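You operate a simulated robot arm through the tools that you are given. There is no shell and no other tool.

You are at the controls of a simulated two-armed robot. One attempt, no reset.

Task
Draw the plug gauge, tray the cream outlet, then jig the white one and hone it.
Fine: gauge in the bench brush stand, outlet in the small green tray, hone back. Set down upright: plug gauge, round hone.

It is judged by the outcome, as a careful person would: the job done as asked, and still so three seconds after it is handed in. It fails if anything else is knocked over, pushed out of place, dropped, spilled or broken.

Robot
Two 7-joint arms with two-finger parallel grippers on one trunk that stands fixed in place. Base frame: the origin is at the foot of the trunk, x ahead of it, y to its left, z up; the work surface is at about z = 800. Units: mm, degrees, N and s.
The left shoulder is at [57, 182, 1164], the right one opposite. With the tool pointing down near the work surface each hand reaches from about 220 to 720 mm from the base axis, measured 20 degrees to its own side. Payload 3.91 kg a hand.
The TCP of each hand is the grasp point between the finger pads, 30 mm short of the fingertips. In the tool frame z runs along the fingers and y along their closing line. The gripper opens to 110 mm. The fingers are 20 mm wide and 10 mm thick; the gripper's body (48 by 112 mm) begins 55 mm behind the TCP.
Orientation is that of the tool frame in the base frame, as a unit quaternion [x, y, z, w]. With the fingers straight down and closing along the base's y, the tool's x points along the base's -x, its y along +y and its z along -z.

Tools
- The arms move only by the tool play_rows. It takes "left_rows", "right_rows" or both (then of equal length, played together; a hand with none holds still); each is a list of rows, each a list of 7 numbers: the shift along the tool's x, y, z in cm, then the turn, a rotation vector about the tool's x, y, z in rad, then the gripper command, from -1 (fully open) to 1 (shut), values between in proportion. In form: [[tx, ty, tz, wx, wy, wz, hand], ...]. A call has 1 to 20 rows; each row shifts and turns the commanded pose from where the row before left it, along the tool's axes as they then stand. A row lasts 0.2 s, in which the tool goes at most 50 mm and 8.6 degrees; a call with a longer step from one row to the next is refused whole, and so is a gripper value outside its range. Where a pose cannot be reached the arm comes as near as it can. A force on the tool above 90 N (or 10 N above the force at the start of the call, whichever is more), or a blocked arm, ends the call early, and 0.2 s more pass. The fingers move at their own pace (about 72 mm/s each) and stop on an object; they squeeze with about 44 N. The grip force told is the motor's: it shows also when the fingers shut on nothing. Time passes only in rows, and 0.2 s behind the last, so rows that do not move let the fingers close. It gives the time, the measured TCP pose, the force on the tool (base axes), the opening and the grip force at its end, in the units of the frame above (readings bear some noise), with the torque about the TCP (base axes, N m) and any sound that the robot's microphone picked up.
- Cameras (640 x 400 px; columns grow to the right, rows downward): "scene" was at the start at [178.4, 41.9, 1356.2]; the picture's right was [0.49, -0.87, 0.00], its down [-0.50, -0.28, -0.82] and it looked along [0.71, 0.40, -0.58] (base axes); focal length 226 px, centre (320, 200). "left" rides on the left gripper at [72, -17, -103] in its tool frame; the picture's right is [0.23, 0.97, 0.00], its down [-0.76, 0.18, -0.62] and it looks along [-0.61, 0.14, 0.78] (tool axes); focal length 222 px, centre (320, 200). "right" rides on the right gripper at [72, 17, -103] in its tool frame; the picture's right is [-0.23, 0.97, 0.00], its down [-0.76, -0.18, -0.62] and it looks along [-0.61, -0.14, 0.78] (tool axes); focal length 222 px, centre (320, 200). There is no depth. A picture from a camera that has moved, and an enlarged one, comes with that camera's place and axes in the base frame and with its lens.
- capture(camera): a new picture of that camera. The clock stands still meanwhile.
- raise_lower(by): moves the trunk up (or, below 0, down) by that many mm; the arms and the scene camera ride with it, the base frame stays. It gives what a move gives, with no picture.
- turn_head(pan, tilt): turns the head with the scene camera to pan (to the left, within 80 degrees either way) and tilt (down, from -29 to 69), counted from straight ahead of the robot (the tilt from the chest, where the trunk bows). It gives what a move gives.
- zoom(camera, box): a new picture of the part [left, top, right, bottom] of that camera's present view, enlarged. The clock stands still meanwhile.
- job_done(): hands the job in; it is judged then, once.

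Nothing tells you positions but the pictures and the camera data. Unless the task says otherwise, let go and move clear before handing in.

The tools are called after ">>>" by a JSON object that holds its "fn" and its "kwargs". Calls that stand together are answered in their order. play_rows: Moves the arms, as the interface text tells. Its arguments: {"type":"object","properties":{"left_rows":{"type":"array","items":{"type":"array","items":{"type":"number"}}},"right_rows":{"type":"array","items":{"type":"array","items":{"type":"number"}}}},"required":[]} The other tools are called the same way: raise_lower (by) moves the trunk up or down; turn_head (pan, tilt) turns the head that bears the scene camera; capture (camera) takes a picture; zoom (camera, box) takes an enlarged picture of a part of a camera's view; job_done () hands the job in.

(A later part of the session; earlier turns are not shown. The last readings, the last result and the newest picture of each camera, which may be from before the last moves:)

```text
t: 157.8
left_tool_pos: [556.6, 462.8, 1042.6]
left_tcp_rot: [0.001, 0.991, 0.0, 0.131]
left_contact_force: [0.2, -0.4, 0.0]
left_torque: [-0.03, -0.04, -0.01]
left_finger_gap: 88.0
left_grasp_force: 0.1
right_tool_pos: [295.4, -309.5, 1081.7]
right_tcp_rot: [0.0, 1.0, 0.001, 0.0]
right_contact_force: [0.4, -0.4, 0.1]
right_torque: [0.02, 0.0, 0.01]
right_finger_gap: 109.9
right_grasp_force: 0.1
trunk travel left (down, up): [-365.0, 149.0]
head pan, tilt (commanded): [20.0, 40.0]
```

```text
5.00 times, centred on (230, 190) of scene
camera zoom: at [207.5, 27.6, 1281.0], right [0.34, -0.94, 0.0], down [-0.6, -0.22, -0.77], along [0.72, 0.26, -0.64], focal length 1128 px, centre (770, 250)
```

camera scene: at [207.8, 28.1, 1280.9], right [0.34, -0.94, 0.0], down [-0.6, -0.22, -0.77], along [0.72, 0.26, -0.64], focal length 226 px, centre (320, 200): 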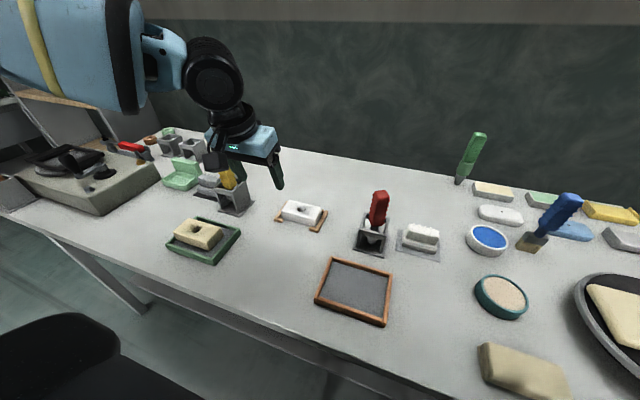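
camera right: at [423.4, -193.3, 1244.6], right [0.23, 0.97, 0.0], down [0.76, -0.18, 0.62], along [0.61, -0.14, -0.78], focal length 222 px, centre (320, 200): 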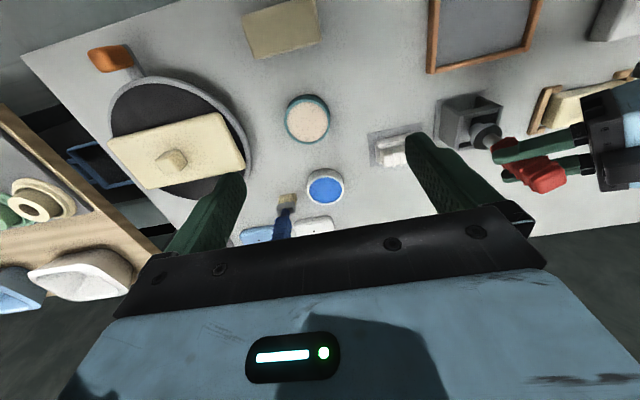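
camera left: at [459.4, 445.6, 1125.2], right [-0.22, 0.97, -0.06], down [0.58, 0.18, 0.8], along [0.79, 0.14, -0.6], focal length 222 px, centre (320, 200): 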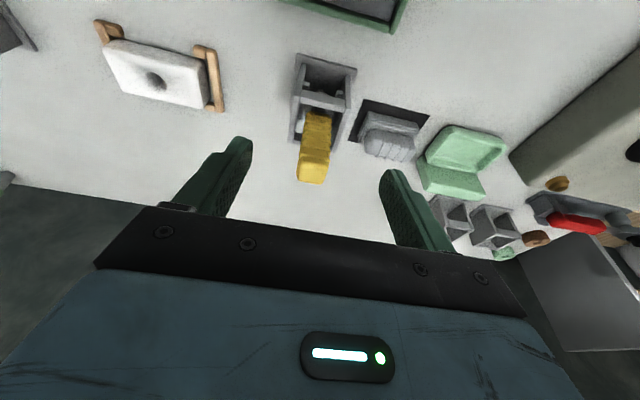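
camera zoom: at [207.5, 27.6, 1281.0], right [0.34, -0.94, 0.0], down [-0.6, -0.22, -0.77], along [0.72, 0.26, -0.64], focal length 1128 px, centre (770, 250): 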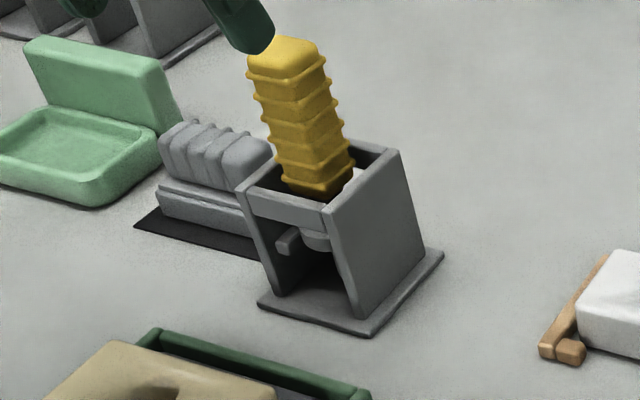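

The hone's handle is at about (626, 465) with its top at z≈963, and its stand has small inner ledges supporting the collar. I'll position above it.

>>> {"fn": "play_rows", "kwargs": {"left_rows": [[-1.6, 0.05, 0.74, 0, 0, 0, -0.6], [-1.6, 0.05, 0.74, 0, 0, 0, -0.6], [-1.6, 0.06, 0.74, 0, 0, 0, -0.6], [-1.6, 0.06, 0.74, 0, 0, 0, -0.6], [0, 0, 0, 0, 0, 0, -0.6]]}}

>>> {"fn": "capture", "kwargs": {"camera": "left"}}

>>> {"fn": "zoom", "kwargs": {"camera": "left", "box": [250, 0, 410, 160]}}

```text
t: 159.0
left_tool_pos: [626.3, 465.0, 1031.3]
left_tcp_rot: [0.001, 0.992, 0.0, 0.129]
left_contact_force: [0.9, -0.2, -0.2]
left_torque: [0.02, -0.04, 0.01]
left_finger_gap: 88.0
left_grasp_force: 0.1
right_tool_pos: [294.3, -309.6, 1081.8]
right_tcp_rot: [0.001, 1.0, 0.0, 0.0]
right_contact_force: [-0.2, 0.4, 0.0]
right_torque: [0.0, 0.0, -0.04]
right_finger_gap: 110.1
right_grasp_force: 0.1
trunk travel left (down, up): [-365.0, 149.0]
head pan, tilt (commanded): [20.0, 40.0]
```

```text
taken
camera left: at [528.3, 447.6, 1113.8], right [-0.22, 0.97, -0.06], down [0.58, 0.18, 0.8], along [0.79, 0.14, -0.6], focal length 222 px, centre (320, 200)
```

left: 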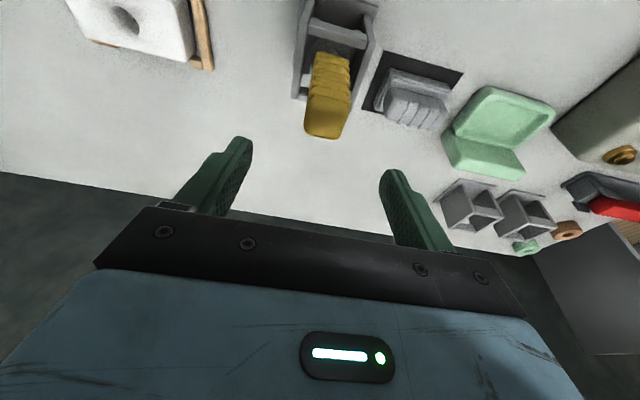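

```text
2.50 times, centred on (330, 80) of left
camera zoom: at [528.3, 447.6, 1113.8], right [-0.22, 0.97, -0.06], down [0.58, 0.18, 0.8], along [0.79, 0.14, -0.6], focal length 555 px, centre (295, 500)
```

zoom: 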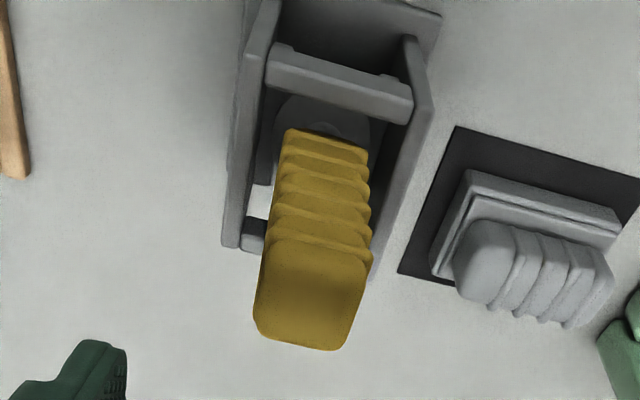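

>>> {"fn": "play_rows", "kwargs": {"left_rows": [[0.68, 0, 2.535, 0, 0, 0, -0.6], [0.68, 0, 2.535, 0, 0, 0, -0.6], [0.68, 0, 2.535, 0, 0, 0, -0.6], [0.68, 0, 2.535, 0, 0, 0, -0.6], [0, 0, 0, 0, 0, 0, -0.6]]}}

>>> {"fn": "capture", "kwargs": {"camera": "left"}}

>>> {"fn": "zoom", "kwargs": {"camera": "scene", "box": [180, 130, 280, 230]}}

```text
t: 160.2
left_tool_pos: [626.0, 465.7, 924.1]
left_tcp_rot: [0.002, 0.992, -0.001, 0.13]
left_contact_force: [-0.7, 0.8, 0.5]
left_torque: [-0.01, -0.01, 0.02]
left_finger_gap: 87.9
left_grasp_force: 0.0
right_tool_pos: [294.6, -309.4, 1083.0]
right_tcp_rot: [0.001, 1.0, 0.0, 0.0]
right_contact_force: [0.4, 0.6, 0.3]
right_torque: [0.01, -0.01, -0.01]
right_finger_gap: 109.7
right_grasp_force: 0.1
trunk travel left (down, up): [-365.0, 149.0]
head pan, tilt (commanded): [20.0, 40.0]
```

```text
taken
camera left: at [528.9, 448.7, 1006.2], right [-0.22, 0.97, -0.06], down [0.58, 0.18, 0.8], along [0.79, 0.14, -0.6], focal length 222 px, centre (320, 200)
```

left: 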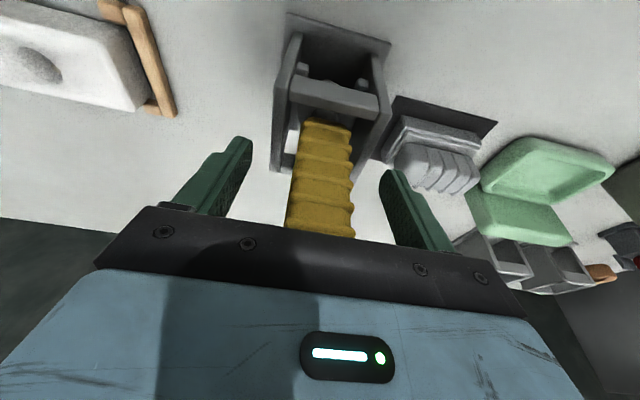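

```text
4.00 times, centred on (230, 180) of scene
camera zoom: at [207.4, 27.9, 1281.1], right [0.34, -0.94, 0.0], down [-0.6, -0.22, -0.77], along [0.72, 0.26, -0.64], focal length 902 px, centre (680, 280)
```

zoom: 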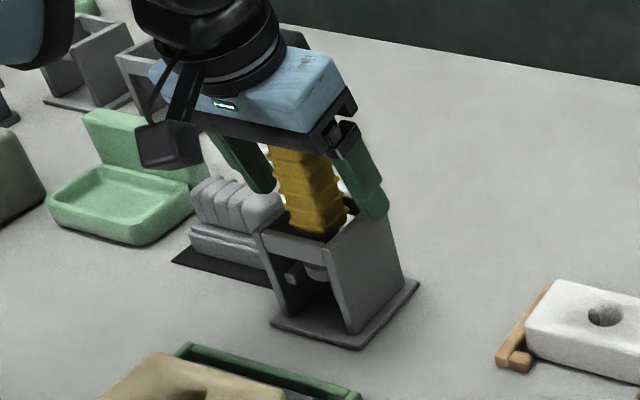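

>>> {"fn": "play_rows", "kwargs": {"left_rows": [[0, 0, 0, 0, 0, 0, -0.2], [0, 0, 0, 0, 0, 0, 0.2], [0, 0, 0, 0, 0, 0, 0.5], [0, 0, 0, 0, 0, 0, 1], [0, 0, 0, 0, 0, 0, 1], [0, 0, 0, 0, 0, 0, 1]]}}

>>> {"fn": "play_rows", "kwargs": {"left_rows": [[0, 0, 0, 0, 0, 0, 1]]}}

>>> {"fn": "play_rows", "kwargs": {"left_rows": [[0, 0, 0, 0, 0, 0, 1]]}}

>>> {"fn": "zoom", "kwargs": {"camera": "left", "box": [240, 0, 420, 180]}}

```text
t: 161.6
left_tool_pos: [626.7, 467.4, 927.9]
left_tcp_rot: [0.001, 0.991, 0.001, 0.132]
left_contact_force: [4.1, 9.0, 11.0]
left_torque: [0.83, -0.12, -0.09]
left_finger_gap: 29.9
left_grasp_force: 43.9
right_tool_pos: [295.3, -310.2, 1083.6]
right_tcp_rot: [0.0, 1.0, 0.0, 0.001]
right_contact_force: [0.9, -0.7, 0.3]
right_torque: [0.0, 0.05, 0.01]
right_finger_gap: 110.1
right_grasp_force: 0.1
trunk travel left (down, up): [-365.0, 149.0]
head pan, tilt (commanded): [20.0, 40.0]
```

```text
t: 162.0
left_tool_pos: [626.6, 467.5, 926.3]
left_tcp_rot: [0.0, 0.991, 0.002, 0.134]
left_contact_force: [6.9, 13.0, 17.6]
left_torque: [1.36, -0.24, -0.06]
left_finger_gap: 29.8
left_grasp_force: 44.2
right_tool_pos: [295.2, -309.7, 1082.9]
right_tcp_rot: [0.0, 1.0, 0.0, 0.001]
right_contact_force: [-0.4, -1.2, 0.6]
right_torque: [-0.01, 0.02, -0.01]
right_finger_gap: 109.9
right_grasp_force: 0.1
trunk travel left (down, up): [-365.0, 149.0]
head pan, tilt (commanded): [20.0, 40.0]
```

```text
t: 162.4
left_tool_pos: [626.0, 467.6, 927.8]
left_tcp_rot: [0.001, 0.991, 0.002, 0.133]
left_contact_force: [8.4, 14.8, 21.3]
left_torque: [1.53, -0.37, -0.05]
left_finger_gap: 29.6
left_grasp_force: 44.1
right_tool_pos: [294.9, -310.2, 1082.8]
right_tcp_rot: [0.0, 1.0, 0.0, 0.0]
right_contact_force: [0.2, -0.1, 0.6]
right_torque: [0.02, -0.02, 0.01]
right_finger_gap: 109.9
right_grasp_force: 0.1
trunk travel left (down, up): [-365.0, 149.0]
head pan, tilt (commanded): [20.0, 40.0]
```

```text
2.22 times, centred on (330, 90) of left
camera zoom: at [528.9, 450.1, 1008.1], right [-0.22, 0.97, -0.06], down [0.57, 0.17, 0.8], along [0.79, 0.14, -0.59], focal length 494 px, centre (298, 444)
```

zoom: 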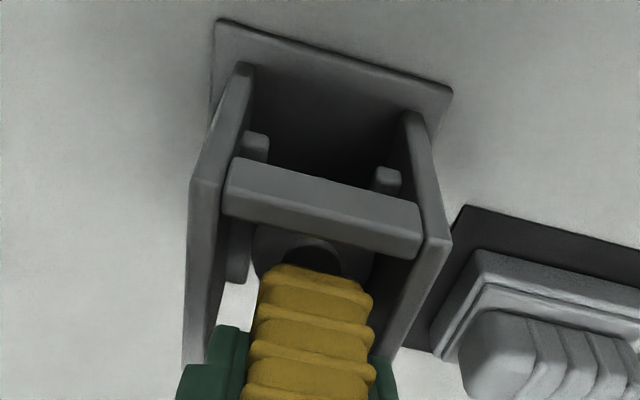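

Gripping pulled the hand about 2 mm sideways and loaded it, so the hone is slightly off my centre. I'll relieve that offset before lifting.

>>> {"fn": "play_rows", "kwargs": {"left_rows": [[-0.078, 0.23, -0.29, 0, 0, 0, 1], [0, 0, 0, 0, 0, 0, 1]]}}

>>> {"fn": "play_rows", "kwargs": {"left_rows": [[-0.052, 0.1, -0.193, 0, 0, 0, 1], [0, 0, 0, 0, 0, 0, 1]]}}

```text
t: 163.0
left_tool_pos: [626.9, 468.9, 927.2]
left_tcp_rot: [0.002, 0.992, -0.001, 0.13]
left_contact_force: [11.9, 6.2, 6.6]
left_torque: [0.69, -1.0, -0.09]
left_finger_gap: 29.6
left_grasp_force: 44.3
right_tool_pos: [295.7, -310.0, 1082.5]
right_tcp_rot: [0.0, 1.0, 0.0, 0.0]
right_contact_force: [-0.6, -0.2, -0.3]
right_torque: [0.05, 0.02, -0.02]
right_finger_gap: 110.0
right_grasp_force: 0.0
trunk travel left (down, up): [-365.0, 149.0]
head pan, tilt (commanded): [20.0, 40.0]
```

```text
t: 163.6
left_tool_pos: [626.1, 469.4, 929.2]
left_tcp_rot: [0.001, 0.992, 0.0, 0.127]
left_contact_force: [1.0, 0.6, -2.3]
left_torque: [0.0, 0.0, 0.01]
left_finger_gap: 29.8
left_grasp_force: 44.0
right_tool_pos: [295.6, -309.4, 1083.4]
right_tcp_rot: [-0.001, 1.0, -0.001, 0.0]
right_contact_force: [0.0, -1.1, 0.3]
right_torque: [-0.01, -0.04, -0.02]
right_finger_gap: 109.8
right_grasp_force: 0.0
trunk travel left (down, up): [-365.0, 149.0]
head pan, tilt (commanded): [20.0, 40.0]
```

>>> {"fn": "play_rows", "kwargs": {"left_rows": [[-0.13, 0, -0.483, 0, 0, 0, 1], [-0.13, 0, -0.483, 0, 0, 0, 1], [-0.26, 0, -0.966, 0, 0, 0, 1], [-0.26, 0, -0.966, 0, 0, 0, 1], [0, 0, 0, 0, 0, 0, 1]]}}

>>> {"fn": "zoom", "kwargs": {"camera": "scene", "box": [180, 110, 280, 230]}}

>>> {"fn": "zoom", "kwargs": {"camera": "left", "box": [240, 0, 420, 180]}}

```text
t: 164.8
left_tool_pos: [626.1, 467.2, 960.7]
left_tcp_rot: [0.001, 0.992, 0.0, 0.13]
left_contact_force: [0.6, -0.5, -1.3]
left_torque: [0.03, -0.03, -0.02]
left_finger_gap: 29.8
left_grasp_force: 43.9
right_tool_pos: [294.1, -310.0, 1083.7]
right_tcp_rot: [0.0, 1.0, -0.001, -0.001]
right_contact_force: [0.2, 0.3, 0.4]
right_torque: [0.0, 0.02, -0.01]
right_finger_gap: 110.0
right_grasp_force: 0.0
trunk travel left (down, up): [-365.0, 149.0]
head pan, tilt (commanded): [20.0, 40.0]
```

```text
3.33 times, centred on (230, 170) of scene
camera zoom: at [207.8, 28.2, 1281.0], right [0.34, -0.94, 0.0], down [-0.6, -0.22, -0.77], along [0.72, 0.26, -0.64], focal length 752 px, centre (620, 300)
```

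zoom: 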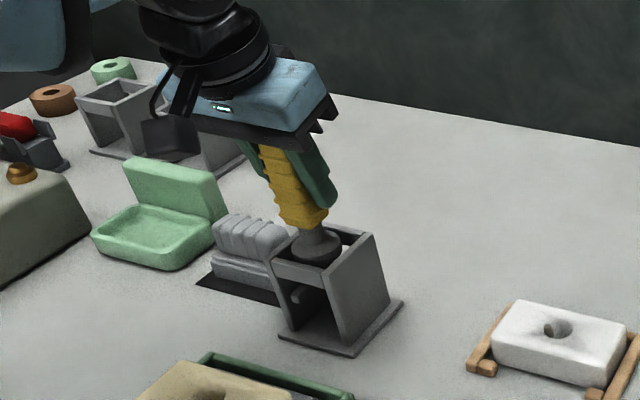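

```text
2.22 times, centred on (330, 90) of left
camera zoom: at [529.6, 451.3, 1042.6], right [-0.22, 0.97, -0.06], down [0.58, 0.18, 0.8], along [0.79, 0.14, -0.6], focal length 494 px, centre (298, 444)
```

zoom: 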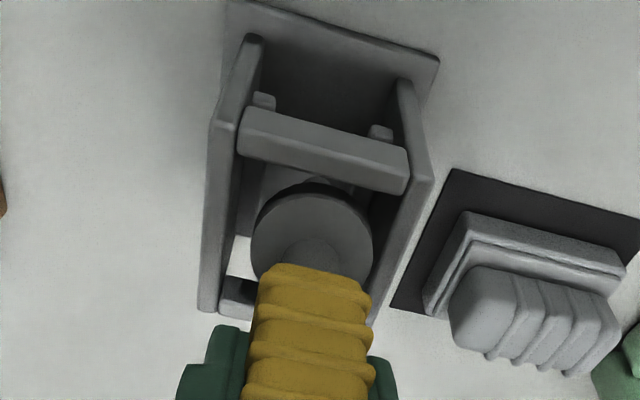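

>>> {"fn": "play_rows", "kwargs": {"left_rows": [[-0.52, 0, -1.93, 0, 0, 0, 1], [-0.52, 0, -1.93, 0, 0, 0, 1], [-0.52, 0, -1.93, 0, 0, 0, 1], [-0.52, 0, -1.93, 0, 0, 0, 1], [-0.26, 0, -0.966, 0, 0, 0, 1], [0, 0, 0, 0, 0, 0, 1]]}}

>>> {"fn": "zoom", "kwargs": {"camera": "scene", "box": [180, 90, 280, 230]}}

>>> {"fn": "zoom", "kwargs": {"camera": "left", "box": [240, 0, 420, 180]}}

```text
t: 166.2
left_tool_pos: [626.4, 469.4, 1050.3]
left_tcp_rot: [0.0, 0.991, 0.0, 0.13]
left_contact_force: [-0.4, -0.1, -1.8]
left_torque: [0.02, -0.01, 0.01]
left_finger_gap: 29.6
left_grasp_force: 44.1
right_tool_pos: [295.5, -309.4, 1082.9]
right_tcp_rot: [0.0, 1.0, 0.0, 0.0]
right_contact_force: [0.3, -1.5, 0.0]
right_torque: [0.0, -0.03, 0.01]
right_finger_gap: 110.0
right_grasp_force: 0.1
trunk travel left (down, up): [-365.0, 149.0]
head pan, tilt (commanded): [20.0, 40.0]
```

```text
2.86 times, centred on (230, 160) of scene
camera zoom: at [207.7, 28.2, 1281.0], right [0.34, -0.94, 0.0], down [-0.6, -0.22, -0.77], along [0.72, 0.26, -0.64], focal length 645 px, centre (577, 314)
```

zoom: 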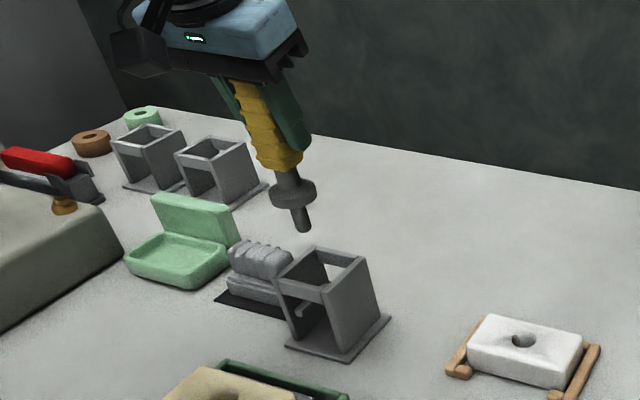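

```text
2.22 times, centred on (330, 90) of left
camera zoom: at [529.5, 451.1, 1132.3], right [-0.22, 0.97, -0.06], down [0.58, 0.18, 0.8], along [0.79, 0.14, -0.6], focal length 494 px, centre (298, 444)
```

zoom: 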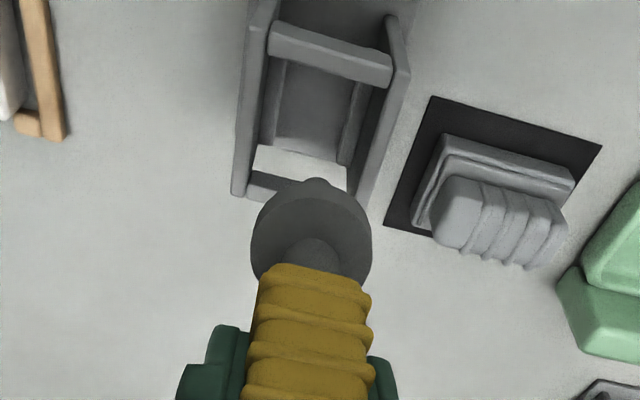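

The hone is a 14 mm rod about 37 mm long below a flange, and the stand's two ledges carry that flange. I'll carry it over the jig at a safe height.

>>> {"fn": "play_rows", "kwargs": {"left_rows": [[-0.29, -3.7, 0.42, 0, 0, 0, 1], [-0.29, -3.7, 0.42, 0, 0, 0, 1], [-0.29, -3.7, 0.42, 0, 0, 0, 1], [-0.29, -3.7, 0.42, 0, 0, 0, 1], [-0.29, -3.7, 0.42, 0, 0, 0, 1], [-0.29, -3.7, 0.42, 0, 0, 0, 1], [0, 0, 0, 0, 0, 0, 1]]}}

>>> {"fn": "zoom", "kwargs": {"camera": "scene", "box": [250, 100, 360, 240]}}

>>> {"fn": "zoom", "kwargs": {"camera": "left", "box": [240, 0, 420, 180]}}

```text
t: 167.8
left_tool_pos: [648.5, 247.3, 1030.1]
left_tcp_rot: [0.001, 0.992, 0.0, 0.13]
left_contact_force: [0.1, 0.0, 0.0]
left_torque: [0.0, -0.02, -0.01]
left_finger_gap: 29.5
left_grasp_force: 43.9
right_tool_pos: [293.9, -310.1, 1082.4]
right_tcp_rot: [0.0, 1.0, 0.0, 0.0]
right_contact_force: [-0.5, -0.6, 0.3]
right_torque: [-0.02, -0.01, 0.0]
right_finger_gap: 110.1
right_grasp_force: 0.1
trunk travel left (down, up): [-365.0, 149.0]
head pan, tilt (commanded): [20.0, 40.0]
```

```text
2.86 times, centred on (305, 170) of scene
camera zoom: at [207.2, 28.2, 1281.1], right [0.34, -0.94, 0.0], down [-0.6, -0.22, -0.77], along [0.72, 0.26, -0.64], focal length 645 px, centre (363, 286)
```

zoom: 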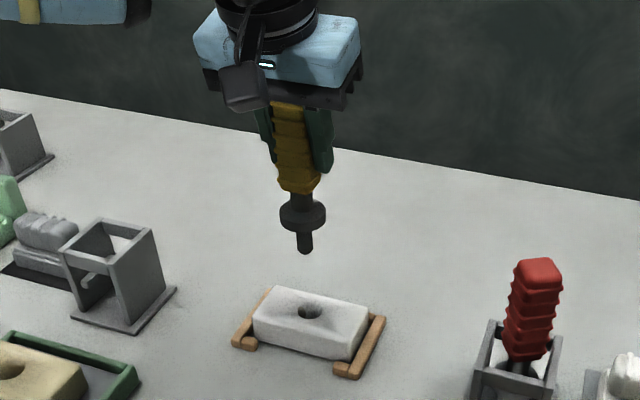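

```text
2.22 times, centred on (330, 90) of left
camera zoom: at [551.6, 229.9, 1112.2], right [-0.22, 0.97, -0.06], down [0.58, 0.18, 0.8], along [0.79, 0.14, -0.6], focal length 494 px, centre (298, 444)
```

zoom: 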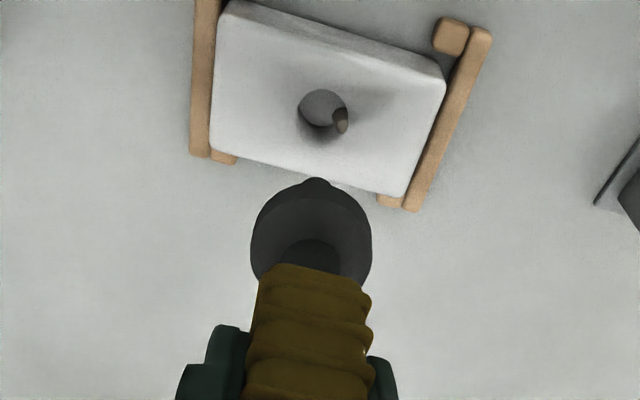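

>>> {"fn": "play_rows", "kwargs": {"left_rows": [[0.54, -0.04, 2.44, 0, 0, 0, 1], [0.54, -0.04, 2.44, 0, 0, 0, 1], [0.54, -0.04, 2.44, 0, 0, 0, 1], [0, 0, 0, 0, 0, 0, 1], [0, 0, 0, 0, 0, 0, 1]]}}

>>> {"fn": "zoom", "kwargs": {"camera": "scene", "box": [270, 150, 340, 230]}}

>>> {"fn": "zoom", "kwargs": {"camera": "left", "box": [260, 20, 400, 140]}}

```text
t: 169.0
left_tool_pos: [653.9, 247.2, 955.7]
left_tcp_rot: [0.001, 0.992, 0.0, 0.13]
left_contact_force: [0.1, -1.1, -2.1]
left_torque: [-0.04, 0.02, 0.0]
left_finger_gap: 29.7
left_grasp_force: 44.4
right_tool_pos: [296.5, -310.3, 1083.0]
right_tcp_rot: [0.0, 1.0, 0.0, 0.0]
right_contact_force: [-0.1, 0.3, 0.5]
right_torque: [0.04, 0.0, 0.0]
right_finger_gap: 110.3
right_grasp_force: 0.1
trunk travel left (down, up): [-365.0, 149.0]
head pan, tilt (commanded): [20.0, 40.0]
```

```text
5.00 times, centred on (305, 190) of scene
camera zoom: at [207.9, 28.2, 1280.9], right [0.34, -0.94, 0.0], down [-0.6, -0.22, -0.77], along [0.72, 0.26, -0.64], focal length 1128 px, centre (395, 250)
```

zoom: 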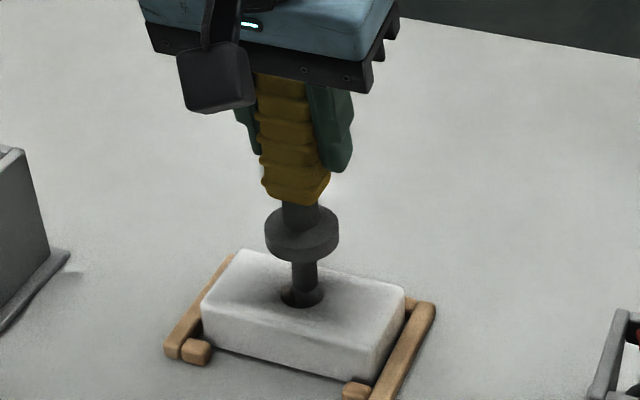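

```text
3.33 times, centred on (330, 80) of left
camera zoom: at [556.8, 229.6, 1037.6], right [-0.22, 0.97, -0.06], down [0.58, 0.18, 0.8], along [0.79, 0.14, -0.6], focal length 740 px, centre (287, 600)
```

zoom: 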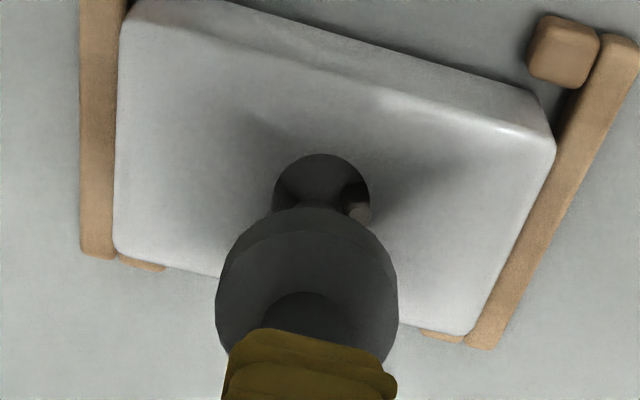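

The rod sits about 2.5 mm to the −y side of the bore centre, which clears the burr. I'll shift a little further from the burr and lower into the bore step by step, watching force.

>>> {"fn": "play_rows", "kwargs": {"left_rows": [[0.163, -0.1, 0.99, 0, 0, 0, 1], [0.13, 0, 0.483, 0, 0, 0, 1], [0, 0, 0, 0, 0, 0, 1]]}}

>>> {"fn": "play_rows", "kwargs": {"left_rows": [[0.13, 0, 0.483, 0, 0, 0, 1], [0, 0, 0, 0, 0, 0, 1]]}}

>>> {"fn": "zoom", "kwargs": {"camera": "scene", "box": [270, 150, 340, 230]}}

>>> {"fn": "zoom", "kwargs": {"camera": "left", "box": [260, 20, 400, 140]}}

```text
t: 169.8
left_tool_pos: [652.5, 243.6, 941.3]
left_tcp_rot: [0.001, 0.992, 0.0, 0.13]
left_contact_force: [0.2, 0.2, -2.0]
left_torque: [0.0, 0.02, -0.02]
left_finger_gap: 29.6
left_grasp_force: 44.0
right_tool_pos: [296.1, -309.8, 1083.5]
right_tcp_rot: [0.0, 1.0, -0.001, 0.0]
right_contact_force: [0.1, 0.1, 0.6]
right_torque: [0.02, 0.0, 0.0]
right_finger_gap: 110.1
right_grasp_force: 0.0
trunk travel left (down, up): [-365.0, 149.0]
head pan, tilt (commanded): [20.0, 40.0]
```

```text
t: 170.4
left_tool_pos: [654.3, 243.8, 936.7]
left_tcp_rot: [0.001, 0.992, -0.001, 0.129]
left_contact_force: [-0.7, -0.9, -1.1]
left_torque: [0.01, 0.0, -0.01]
left_finger_gap: 29.5
left_grasp_force: 44.1
right_tool_pos: [296.0, -309.9, 1083.7]
right_tcp_rot: [-0.001, 1.0, 0.0, 0.0]
right_contact_force: [-0.1, -0.4, 0.7]
right_torque: [-0.01, 0.0, 0.01]
right_finger_gap: 109.9
right_grasp_force: 0.0
trunk travel left (down, up): [-365.0, 149.0]
head pan, tilt (commanded): [20.0, 40.0]
```

```text
5.00 times, centred on (305, 190) of scene
camera zoom: at [207.6, 28.1, 1281.0], right [0.34, -0.94, 0.0], down [-0.6, -0.22, -0.77], along [0.72, 0.26, -0.64], focal length 1128 px, centre (395, 250)
```

zoom: 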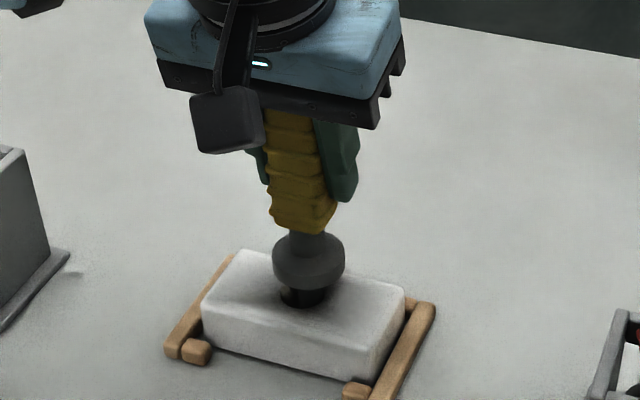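

```text
3.33 times, centred on (330, 80) of left
camera zoom: at [557.4, 226.9, 1017.9], right [-0.22, 0.97, -0.06], down [0.58, 0.18, 0.8], along [0.79, 0.14, -0.6], focal length 740 px, centre (287, 600)
```

zoom: 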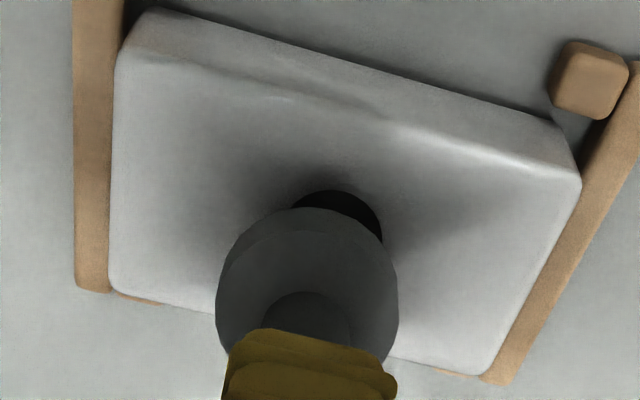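

The rod is inside the bore with no contact. I'll continue down to working depth.

>>> {"fn": "play_rows", "kwargs": {"left_rows": [[0.13, 0, 0.483, 0, 0, 0, 1], [0.13, 0, 0.483, 0, 0, 0, 1], [0, 0, 0, 0, 0, 0, 1]]}}

>>> {"fn": "play_rows", "kwargs": {"left_rows": [[0.13, 0, 0.483, 0, 0, 0, 1], [0, 0, 0, 0, 0, 0, 1]]}}

```text
t: 171.2
left_tool_pos: [653.2, 244.5, 924.7]
left_tcp_rot: [0.0, 0.992, 0.001, 0.13]
left_contact_force: [-0.6, 0.2, -0.5]
left_torque: [0.0, 0.01, 0.03]
left_finger_gap: 29.7
left_grasp_force: 44.1
right_tool_pos: [295.9, -309.5, 1083.2]
right_tcp_rot: [-0.001, 1.0, 0.0, 0.0]
right_contact_force: [-0.4, 0.6, 0.7]
right_torque: [0.0, -0.01, -0.01]
right_finger_gap: 109.9
right_grasp_force: 0.1
trunk travel left (down, up): [-365.0, 149.0]
head pan, tilt (commanded): [20.0, 40.0]
```

```text
t: 171.8
left_tool_pos: [652.6, 244.3, 925.4]
left_tcp_rot: [0.002, 0.991, 0.0, 0.133]
left_contact_force: [-5.4, 5.1, 27.2]
left_torque: [0.56, 0.74, 0.02]
left_finger_gap: 29.5
left_grasp_force: 44.4
right_tool_pos: [292.8, -310.4, 1084.4]
right_tcp_rot: [-0.001, 1.0, 0.0, 0.002]
right_contact_force: [0.9, 0.7, -0.1]
right_torque: [0.0, 0.0, 0.04]
right_finger_gap: 110.2
right_grasp_force: 0.0
trunk travel left (down, up): [-365.0, 149.0]
head pan, tilt (commanded): [20.0, 40.0]
```

The rod has reached the bench through the bore, so it is at full depth. I'll lift 3 mm off the bench and then start gentle honing moves toward the burr.

>>> {"fn": "play_rows", "kwargs": {"left_rows": [[-0.13, 0, -0.483, 0, 0, 0, 1], [-0.078, 0, -0.29, 0, 0, 0, 1], [0, 0, 0, 0, 0, 0, 1]]}}

>>> {"fn": "play_rows", "kwargs": {"left_rows": [[0, 0.2, 0, 0, 0, 0, 1], [0, 0, 0, 0, 0, 0, 1]]}}

>>> {"fn": "play_rows", "kwargs": {"left_rows": [[0, 0.2, 0, 0, 0, 0, 1], [0, 0, 0, 0, 0, 0, 1]]}}

```text
t: 172.6
left_tool_pos: [652.3, 243.5, 926.1]
left_tcp_rot: [0.002, 0.992, 0.001, 0.127]
left_contact_force: [0.4, 0.1, -1.0]
left_torque: [-0.09, -0.06, -0.02]
left_finger_gap: 29.4
left_grasp_force: 44.2
right_tool_pos: [295.5, -310.1, 1083.2]
right_tcp_rot: [-0.001, 1.0, 0.0, 0.0]
right_contact_force: [0.7, 0.5, -0.2]
right_torque: [0.06, 0.04, 0.03]
right_finger_gap: 110.2
right_grasp_force: 0.1
trunk travel left (down, up): [-365.0, 149.0]
head pan, tilt (commanded): [20.0, 40.0]
```

```text
t: 173.2
left_tool_pos: [654.0, 247.1, 927.4]
left_tcp_rot: [0.001, 0.991, 0.0, 0.131]
left_contact_force: [-0.3, -0.6, -2.0]
left_torque: [-0.02, 0.0, 0.04]
left_finger_gap: 29.5
left_grasp_force: 44.1
right_tool_pos: [295.7, -309.6, 1082.7]
right_tcp_rot: [0.0, 1.0, 0.0, 0.001]
right_contact_force: [-0.6, 0.3, 0.0]
right_torque: [-0.01, -0.04, 0.03]
right_finger_gap: 110.0
right_grasp_force: 0.1
trunk travel left (down, up): [-365.0, 149.0]
head pan, tilt (commanded): [20.0, 40.0]
```

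```text
t: 173.8
left_tool_pos: [654.0, 248.3, 928.6]
left_tcp_rot: [0.001, 0.992, 0.0, 0.13]
left_contact_force: [1.1, 0.1, -1.8]
left_torque: [0.02, 0.01, -0.01]
left_finger_gap: 29.5
left_grasp_force: 44.0
right_tool_pos: [295.6, -310.8, 1082.2]
right_tcp_rot: [0.001, 1.0, 0.0, 0.0]
right_contact_force: [0.1, 0.4, -0.8]
right_torque: [-0.03, 0.03, -0.02]
right_finger_gap: 110.0
right_grasp_force: 0.1
trunk travel left (down, up): [-365.0, 149.0]
head pan, tilt (commanded): [20.0, 40.0]
```

>>> {"fn": "play_rows", "kwargs": {"left_rows": [[0, 0.2, 0, 0, 0, 0, 1], [0, 0, 0, 0, 0, 0, 1]]}}

>>> {"fn": "play_rows", "kwargs": {"left_rows": [[0, 0.2, 0, 0, 0, 0, 1], [0, 0, 0, 0, 0, 0, 1]]}}

>>> {"fn": "zoom", "kwargs": {"camera": "left", "box": [260, 20, 400, 140]}}

```text
t: 174.4
left_tool_pos: [654.3, 249.2, 930.3]
left_tcp_rot: [0.0, 0.992, 0.0, 0.13]
left_contact_force: [-0.9, -1.4, -1.9]
left_torque: [-0.15, 0.04, 0.0]
left_finger_gap: 29.4
left_grasp_force: 44.0
right_tool_pos: [295.2, -310.8, 1083.2]
right_tcp_rot: [0.0, 1.0, -0.001, 0.0]
right_contact_force: [0.0, 0.4, -0.3]
right_torque: [0.02, -0.02, -0.02]
right_finger_gap: 109.8
right_grasp_force: 0.0
trunk travel left (down, up): [-365.0, 149.0]
head pan, tilt (commanded): [20.0, 40.0]
```

```text
t: 175.0
left_tool_pos: [655.2, 251.5, 929.8]
left_tcp_rot: [0.001, 0.991, 0.0, 0.131]
left_contact_force: [0.4, -0.3, -0.5]
left_torque: [-0.18, 0.06, -0.02]
left_finger_gap: 29.6
left_grasp_force: 43.6
right_tool_pos: [296.0, -310.5, 1082.7]
right_tcp_rot: [0.001, 1.0, 0.001, 0.0]
right_contact_force: [0.1, -0.1, 0.0]
right_torque: [0.04, -0.05, -0.02]
right_finger_gap: 110.0
right_grasp_force: 0.1
trunk travel left (down, up): [-365.0, 149.0]
head pan, tilt (commanded): [20.0, 40.0]
```

```text
3.33 times, centred on (330, 80) of left
camera zoom: at [556.9, 234.5, 1011.3], right [-0.22, 0.97, -0.06], down [0.58, 0.18, 0.8], along [0.79, 0.14, -0.6], focal length 740 px, centre (287, 600)
```

zoom: 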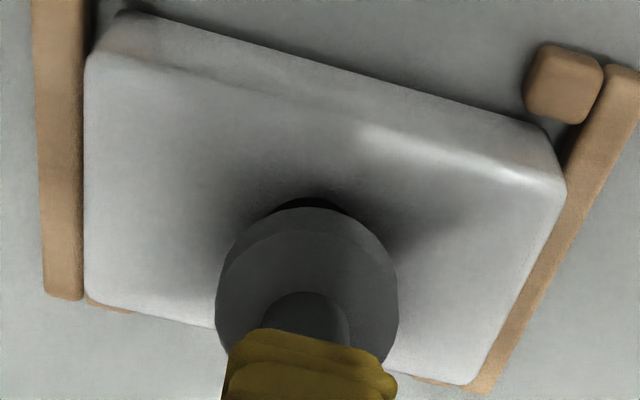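

>>> {"fn": "play_rows", "kwargs": {"left_rows": [[0, 0.2, 0, 0, 0, 0, 1], [0, 0, 0, 0, 0, 0, 1]]}}

>>> {"fn": "play_rows", "kwargs": {"left_rows": [[-0.26, 0, -0.966, 0, 0, 0, 1], [0.26, 0, 0.966, 0, 0, 0, 1], [-0.26, 0, -0.966, 0, 0, 0, 1], [0.26, 0, 0.966, 0, 0, 0, 1], [0, 0, 0, 0, 0, 0, 1]]}}

>>> {"fn": "zoom", "kwargs": {"camera": "scene", "box": [270, 150, 340, 230]}}

```text
t: 175.6
left_tool_pos: [653.8, 254.0, 928.5]
left_tcp_rot: [0.0, 0.992, 0.002, 0.13]
left_contact_force: [0.8, -2.1, -0.5]
left_torque: [-0.12, -0.02, 0.01]
left_finger_gap: 29.6
left_grasp_force: 43.7
right_tool_pos: [295.6, -309.9, 1082.8]
right_tcp_rot: [0.0, 1.0, 0.0, 0.0]
right_contact_force: [-0.2, -0.9, -0.2]
right_torque: [0.01, -0.01, 0.0]
right_finger_gap: 109.6
right_grasp_force: 0.1
trunk travel left (down, up): [-365.0, 149.0]
head pan, tilt (commanded): [20.0, 40.0]
```

```text
t: 176.8
left_tool_pos: [656.1, 255.2, 928.9]
left_tcp_rot: [0.001, 0.992, 0.0, 0.13]
left_contact_force: [0.4, -1.6, -0.6]
left_torque: [-0.16, -0.04, 0.02]
left_finger_gap: 29.7
left_grasp_force: 44.4
right_tool_pos: [295.4, -310.8, 1082.0]
right_tcp_rot: [0.0, 1.0, 0.0, 0.0]
right_contact_force: [0.0, -0.3, 0.1]
right_torque: [0.02, 0.02, -0.02]
right_finger_gap: 110.0
right_grasp_force: 0.0
trunk travel left (down, up): [-365.0, 149.0]
head pan, tilt (commanded): [20.0, 40.0]
```

```text
5.00 times, centred on (305, 190) of scene
camera zoom: at [207.7, 27.9, 1281.0], right [0.34, -0.94, 0.0], down [-0.6, -0.22, -0.77], along [0.72, 0.26, -0.64], focal length 1128 px, centre (395, 250)
```

zoom: 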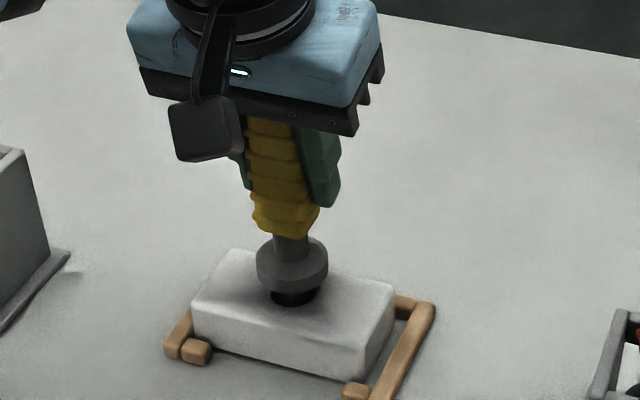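

>>> {"fn": "play_rows", "kwargs": {"left_rows": [[0, 0.15, 0, 0, 0, 0, 1], [0, 0, 0, 0, 0, 0, 1]]}}

>>> {"fn": "play_rows", "kwargs": {"left_rows": [[0, 0.15, 0, 0, 0, 0, 1], [0, 0, 0, 0, 0, 0, 1]]}}

>>> {"fn": "zoom", "kwargs": {"camera": "scene", "box": [270, 150, 340, 230]}}

```text
t: 177.4
left_tool_pos: [655.1, 254.5, 928.6]
left_tcp_rot: [0.002, 0.992, 0.0, 0.13]
left_contact_force: [0.7, -5.8, -0.4]
left_torque: [-0.46, -0.12, -0.05]
left_finger_gap: 29.6
left_grasp_force: 44.1
right_tool_pos: [294.9, -311.6, 1082.8]
right_tcp_rot: [-0.001, 1.0, 0.001, 0.0]
right_contact_force: [0.2, -0.1, -0.5]
right_torque: [0.03, -0.04, -0.02]
right_finger_gap: 110.1
right_grasp_force: 0.2
trunk travel left (down, up): [-365.0, 149.0]
head pan, tilt (commanded): [20.0, 40.0]
```

```text
t: 178.0
left_tool_pos: [655.5, 255.7, 928.8]
left_tcp_rot: [0.001, 0.992, -0.001, 0.13]
left_contact_force: [2.5, -13.4, -1.4]
left_torque: [-1.28, -0.26, 0.02]
left_finger_gap: 30.0
left_grasp_force: 43.9
right_tool_pos: [294.8, -310.9, 1083.1]
right_tcp_rot: [0.0, 1.0, 0.001, 0.0]
right_contact_force: [0.4, -0.7, -0.2]
right_torque: [-0.01, -0.02, 0.02]
right_finger_gap: 109.9
right_grasp_force: 0.0
trunk travel left (down, up): [-365.0, 149.0]
head pan, tilt (commanded): [20.0, 40.0]
```

```text
5.00 times, centred on (305, 190) of scene
camera zoom: at [208.0, 26.8, 1281.0], right [0.34, -0.94, 0.0], down [-0.6, -0.22, -0.77], along [0.72, 0.26, -0.64], focal length 1128 px, centre (395, 250)
```

zoom: 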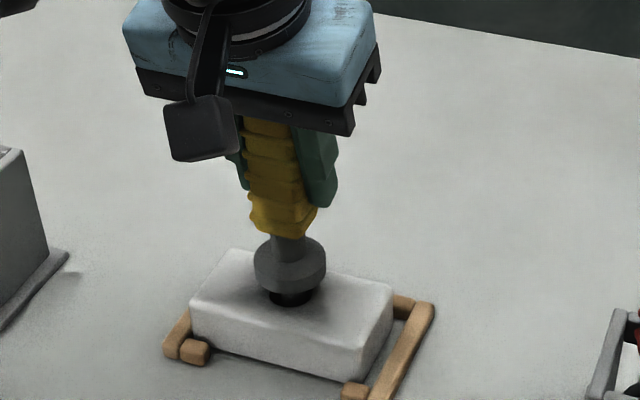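

The block is now braced on the rail and the hone presses the burr side with about 13 N. I'll do a few up-and-down strokes with a small twist.

>>> {"fn": "play_rows", "kwargs": {"left_rows": [[-0.26, 0, -0.966, -0.026, 0, -0.0966, 1], [0.26, 0, 0.966, 0.026, 0, 0.0966, 1], [-0.26, 0, -0.966, 0.026, 0, 0.0966, 1], [0.26, 0, 0.966, -0.026, 0, -0.0966, 1], [-0.26, 0, -0.966, -0.026, 0, -0.0966, 1], [0.26, 0, 0.966, 0.026, 0, 0.0966, 1], [0, 0, 0, 0, 0, 0, 1]]}}

>>> {"fn": "zoom", "kwargs": {"camera": "left", "box": [260, 20, 400, 140]}}

```text
t: 179.6
left_tool_pos: [654.1, 255.7, 928.8]
left_tcp_rot: [0.002, 0.991, -0.001, 0.131]
left_contact_force: [1.4, -14.2, -0.8]
left_torque: [-1.46, -0.18, 0.02]
left_finger_gap: 29.8
left_grasp_force: 44.0
right_tool_pos: [296.4, -311.2, 1083.6]
right_tcp_rot: [0.0, 1.0, 0.001, 0.0]
right_contact_force: [0.2, -0.5, 0.4]
right_torque: [0.01, -0.01, -0.05]
right_finger_gap: 110.0
right_grasp_force: 0.1
trunk travel left (down, up): [-365.0, 149.0]
head pan, tilt (commanded): [20.0, 40.0]
```

```text
3.33 times, centred on (330, 80) of left
camera zoom: at [556.5, 239.0, 1011.2], right [-0.22, 0.97, -0.06], down [0.58, 0.18, 0.8], along [0.79, 0.14, -0.6], focal length 740 px, centre (287, 600)
```

zoom: 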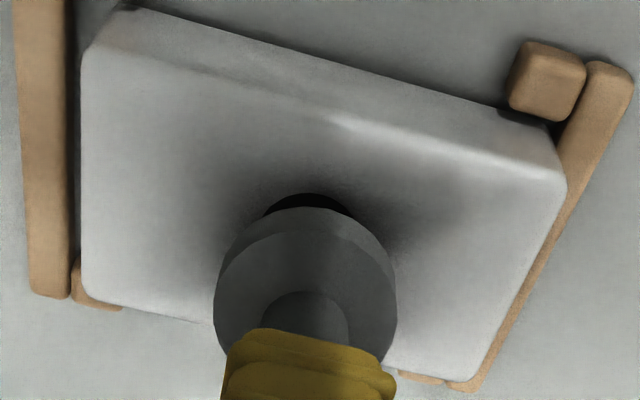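

>>> {"fn": "play_rows", "kwargs": {"left_rows": [[-0.29, 0, 0.08, 0, 0, 0, 1], [0.29, 0, -0.08, 0, 0, 0, 1], [0.29, 0, -0.08, 0, 0, 0, 1], [-0.29, 0, 0.08, 0, 0, 0, 1], [-0.29, 0, 0.08, 0, 0, 0, 1], [0.29, 0, -0.08, 0, 0, 0, 1], [0.29, 0, -0.08, 0, 0, 0, 1], [-0.29, 0, 0.08, 0, 0, 0, 1], [0, 0, 0, 0, 0, 0, 1]]}}

>>> {"fn": "zoom", "kwargs": {"camera": "left", "box": [260, 20, 400, 140]}}

```text
t: 181.6
left_tool_pos: [654.1, 256.4, 929.3]
left_tcp_rot: [0.001, 0.992, 0.001, 0.13]
left_contact_force: [-0.6, -11.6, 0.0]
left_torque: [-1.24, 0.12, 0.02]
left_finger_gap: 29.8
left_grasp_force: 44.1
right_tool_pos: [295.2, -311.3, 1082.9]
right_tcp_rot: [0.0, 1.0, 0.001, 0.0]
right_contact_force: [1.1, -0.2, 0.4]
right_torque: [-0.02, 0.03, 0.01]
right_finger_gap: 110.0
right_grasp_force: 0.0
trunk travel left (down, up): [-365.0, 149.0]
head pan, tilt (commanded): [20.0, 40.0]
```

```text
3.33 times, centred on (330, 80) of left
camera zoom: at [556.8, 238.5, 1010.7], right [-0.22, 0.97, -0.06], down [0.58, 0.18, 0.8], along [0.79, 0.14, -0.6], focal length 740 px, centre (287, 600)
```

zoom: 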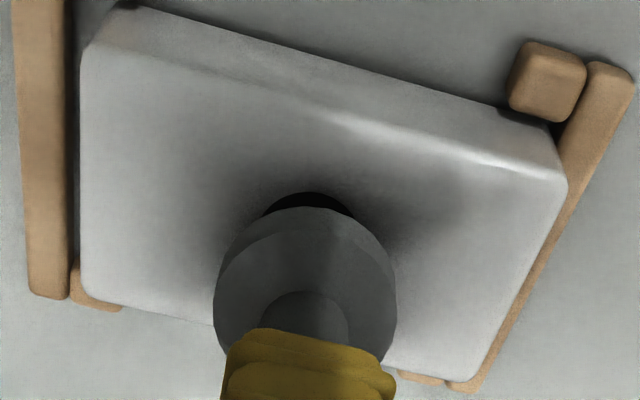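

I'll ease off and lift out to see whether the burr has changed.

>>> {"fn": "play_rows", "kwargs": {"left_rows": [[0, -0.3, 0, 0, 0, 0, 1], [-0.52, 0, -1.93, 0, 0, 0, 1], [-0.78, 0, -2.9, 0, 0, 0, 1], [-0.78, 0, -2.9, 0, 0, 0, 1], [0, 0, 0, 0, 0, 0, 1]]}}

>>> {"fn": "zoom", "kwargs": {"camera": "left", "box": [260, 10, 400, 140]}}

>>> {"fn": "zoom", "kwargs": {"camera": "scene", "box": [270, 150, 340, 230]}}

```text
t: 182.8
left_tool_pos: [654.9, 255.7, 1009.3]
left_tcp_rot: [0.001, 0.991, 0.0, 0.131]
left_contact_force: [-0.1, -0.3, -1.8]
left_torque: [0.01, 0.02, -0.02]
left_finger_gap: 29.7
left_grasp_force: 43.8
right_tool_pos: [296.6, -310.4, 1082.2]
right_tcp_rot: [0.0, 1.0, 0.0, 0.0]
right_contact_force: [-0.3, 0.0, -0.3]
right_torque: [-0.01, 0.02, 0.02]
right_finger_gap: 110.0
right_grasp_force: 0.1
trunk travel left (down, up): [-365.0, 149.0]
head pan, tilt (commanded): [20.0, 40.0]
```

```text
3.08 times, centred on (330, 75) of left
camera zoom: at [557.7, 237.4, 1091.4], right [-0.22, 0.97, -0.06], down [0.58, 0.18, 0.8], along [0.79, 0.14, -0.6], focal length 684 px, centre (289, 585)
```

zoom: 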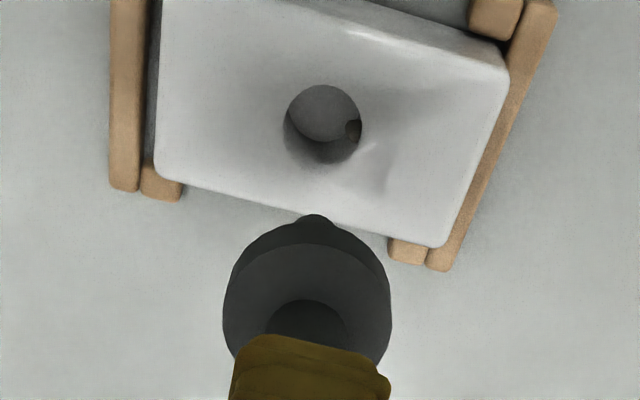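

```text
5.00 times, centred on (305, 190) of scene
camera zoom: at [208.0, 28.3, 1280.9], right [0.34, -0.94, 0.0], down [-0.6, -0.22, -0.77], along [0.72, 0.26, -0.64], focal length 1128 px, centre (395, 250)
```

zoom: 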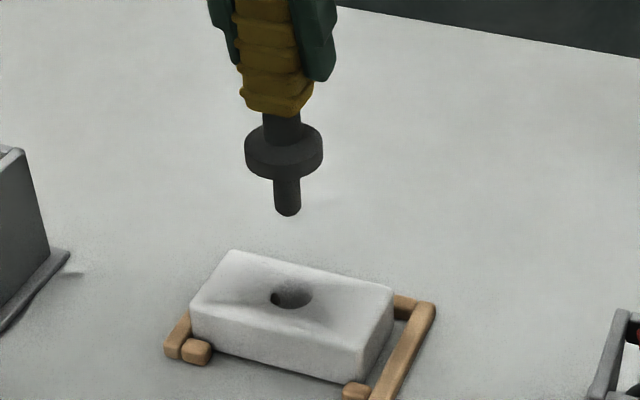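

>>> {"fn": "zoom", "kwargs": {"camera": "left", "box": [310, 20, 360, 60]}}

>>> {"fn": "zoom", "kwargs": {"camera": "scene", "box": [292, 193, 322, 216]}}

```text
10.00 times, centred on (335, 40) of left
camera zoom: at [557.7, 237.4, 1091.4], right [-0.22, 0.97, -0.06], down [0.58, 0.18, 0.8], along [0.79, 0.14, -0.6], focal length 2221 px, centre (170, 1800)
```

zoom: 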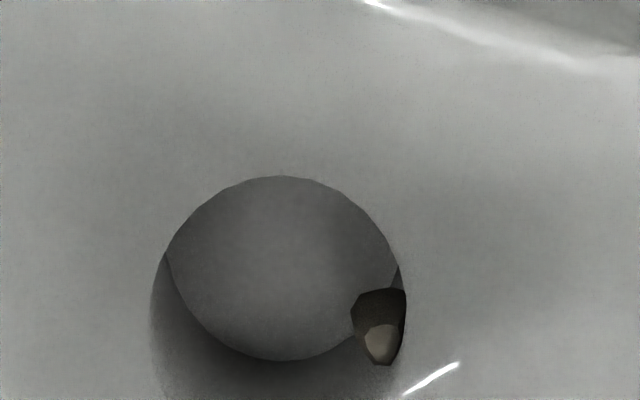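

```text
16.00 times, centred on (307, 204) of scene
camera zoom: at [208.0, 28.3, 1280.9], right [0.34, -0.94, 0.0], down [-0.6, -0.22, -0.77], along [0.72, 0.26, -0.64], focal length 3610 px, centre (528, 128)
```

zoom: 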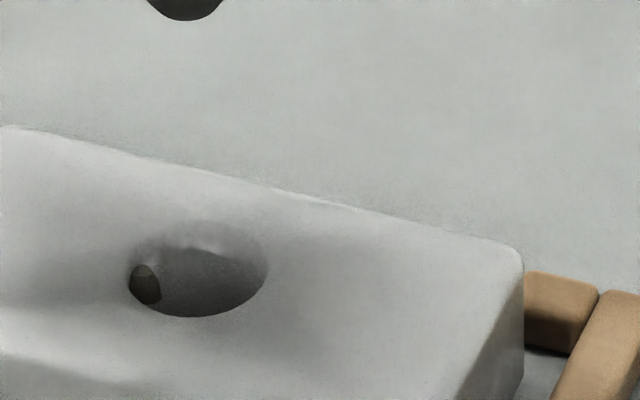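

The burr protrudes a bit less than before (about 5.8 mm versus 7.4 mm), so the honing is working. I'll go back in beside it and continue with more pressed strokes.

>>> {"fn": "play_rows", "kwargs": {"left_rows": [[0, -0.5, 0, 0, 0, 0, 1], [0.52, 0, 1.93, 0, 0, 0, 1], [0.52, 0, 1.93, 0, 0, 0, 1], [0, 0, 0, 0, 0, 0, 1]]}}

>>> {"fn": "zoom", "kwargs": {"camera": "left", "box": [260, 10, 400, 140]}}

>>> {"fn": "zoom", "kwargs": {"camera": "scene", "box": [270, 150, 340, 230]}}

```text
t: 183.8
left_tool_pos: [654.3, 250.1, 968.7]
left_tcp_rot: [0.001, 0.991, 0.0, 0.131]
left_contact_force: [-0.1, 0.6, -0.5]
left_torque: [0.01, 0.02, 0.0]
left_finger_gap: 29.4
left_grasp_force: 44.9
right_tool_pos: [295.9, -309.9, 1083.2]
right_tcp_rot: [0.0, 1.0, 0.0, 0.0]
right_contact_force: [0.3, 0.2, -1.0]
right_torque: [0.01, 0.0, -0.01]
right_finger_gap: 110.0
right_grasp_force: 0.0
trunk travel left (down, up): [-365.0, 149.0]
head pan, tilt (commanded): [20.0, 40.0]
```

```text
3.08 times, centred on (330, 75) of left
camera zoom: at [556.7, 232.2, 1050.3], right [-0.22, 0.97, -0.06], down [0.58, 0.18, 0.8], along [0.79, 0.14, -0.6], focal length 684 px, centre (289, 585)
```

zoom: 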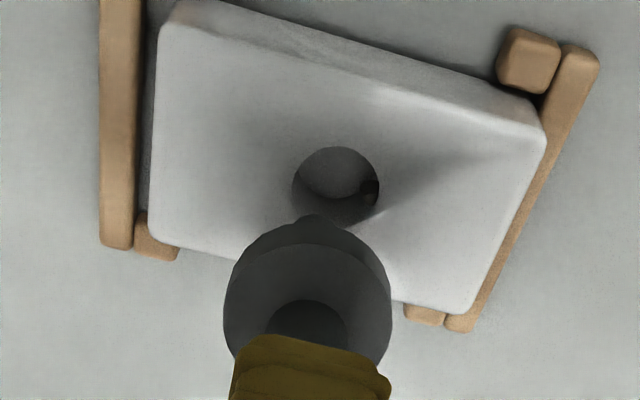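

```text
5.00 times, centred on (305, 190) of scene
camera zoom: at [207.6, 28.1, 1281.0], right [0.34, -0.94, 0.0], down [-0.6, -0.22, -0.77], along [0.72, 0.26, -0.64], focal length 1128 px, centre (395, 250)
```

zoom: 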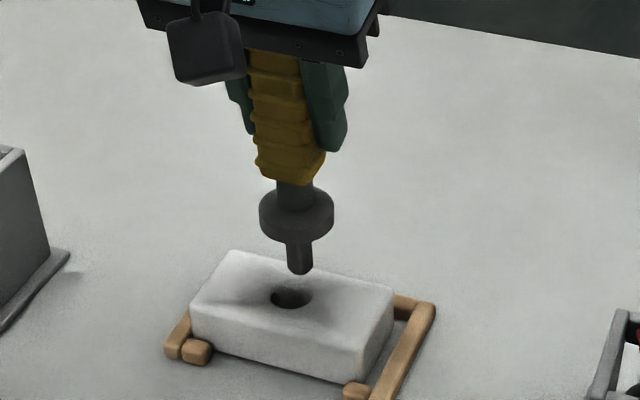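

>>> {"fn": "play_rows", "kwargs": {"left_rows": [[0.26, 0.2, 0.966, 0, 0, 0, 1], [0.26, 0, 0.966, 0, 0, 0, 1], [0, 0, 0, 0, 0, 0, 1]]}}

>>> {"fn": "play_rows", "kwargs": {"left_rows": [[0.26, 0, 0.966, 0, 0, 0, 1], [0.208, 0, 0.77, 0, 0, 0, 1], [0, 0, 0, 0, 0, 0, 1]]}}

```text
t: 184.6
left_tool_pos: [653.4, 251.7, 950.1]
left_tcp_rot: [0.001, 0.992, 0.0, 0.13]
left_contact_force: [0.5, 0.1, -1.9]
left_torque: [0.04, 0.02, -0.03]
left_finger_gap: 29.6
left_grasp_force: 44.2
right_tool_pos: [295.7, -310.6, 1082.2]
right_tcp_rot: [-0.001, 1.0, -0.001, 0.0]
right_contact_force: [0.5, -0.2, -0.5]
right_torque: [0.03, 0.01, -0.02]
right_finger_gap: 109.9
right_grasp_force: 0.0
trunk travel left (down, up): [-365.0, 149.0]
head pan, tilt (commanded): [20.0, 40.0]
```

```text
t: 185.4
left_tool_pos: [653.3, 253.1, 930.8]
left_tcp_rot: [0.001, 0.992, -0.001, 0.13]
left_contact_force: [-0.7, 0.2, -2.0]
left_torque: [0.01, -0.01, 0.01]
left_finger_gap: 29.5
left_grasp_force: 43.5
right_tool_pos: [296.0, -309.8, 1082.6]
right_tcp_rot: [0.0, 1.0, 0.0, 0.0]
right_contact_force: [1.1, 0.0, 0.1]
right_torque: [-0.03, -0.01, -0.01]
right_finger_gap: 110.1
right_grasp_force: 0.0
trunk travel left (down, up): [-365.0, 149.0]
head pan, tilt (commanded): [20.0, 40.0]
```

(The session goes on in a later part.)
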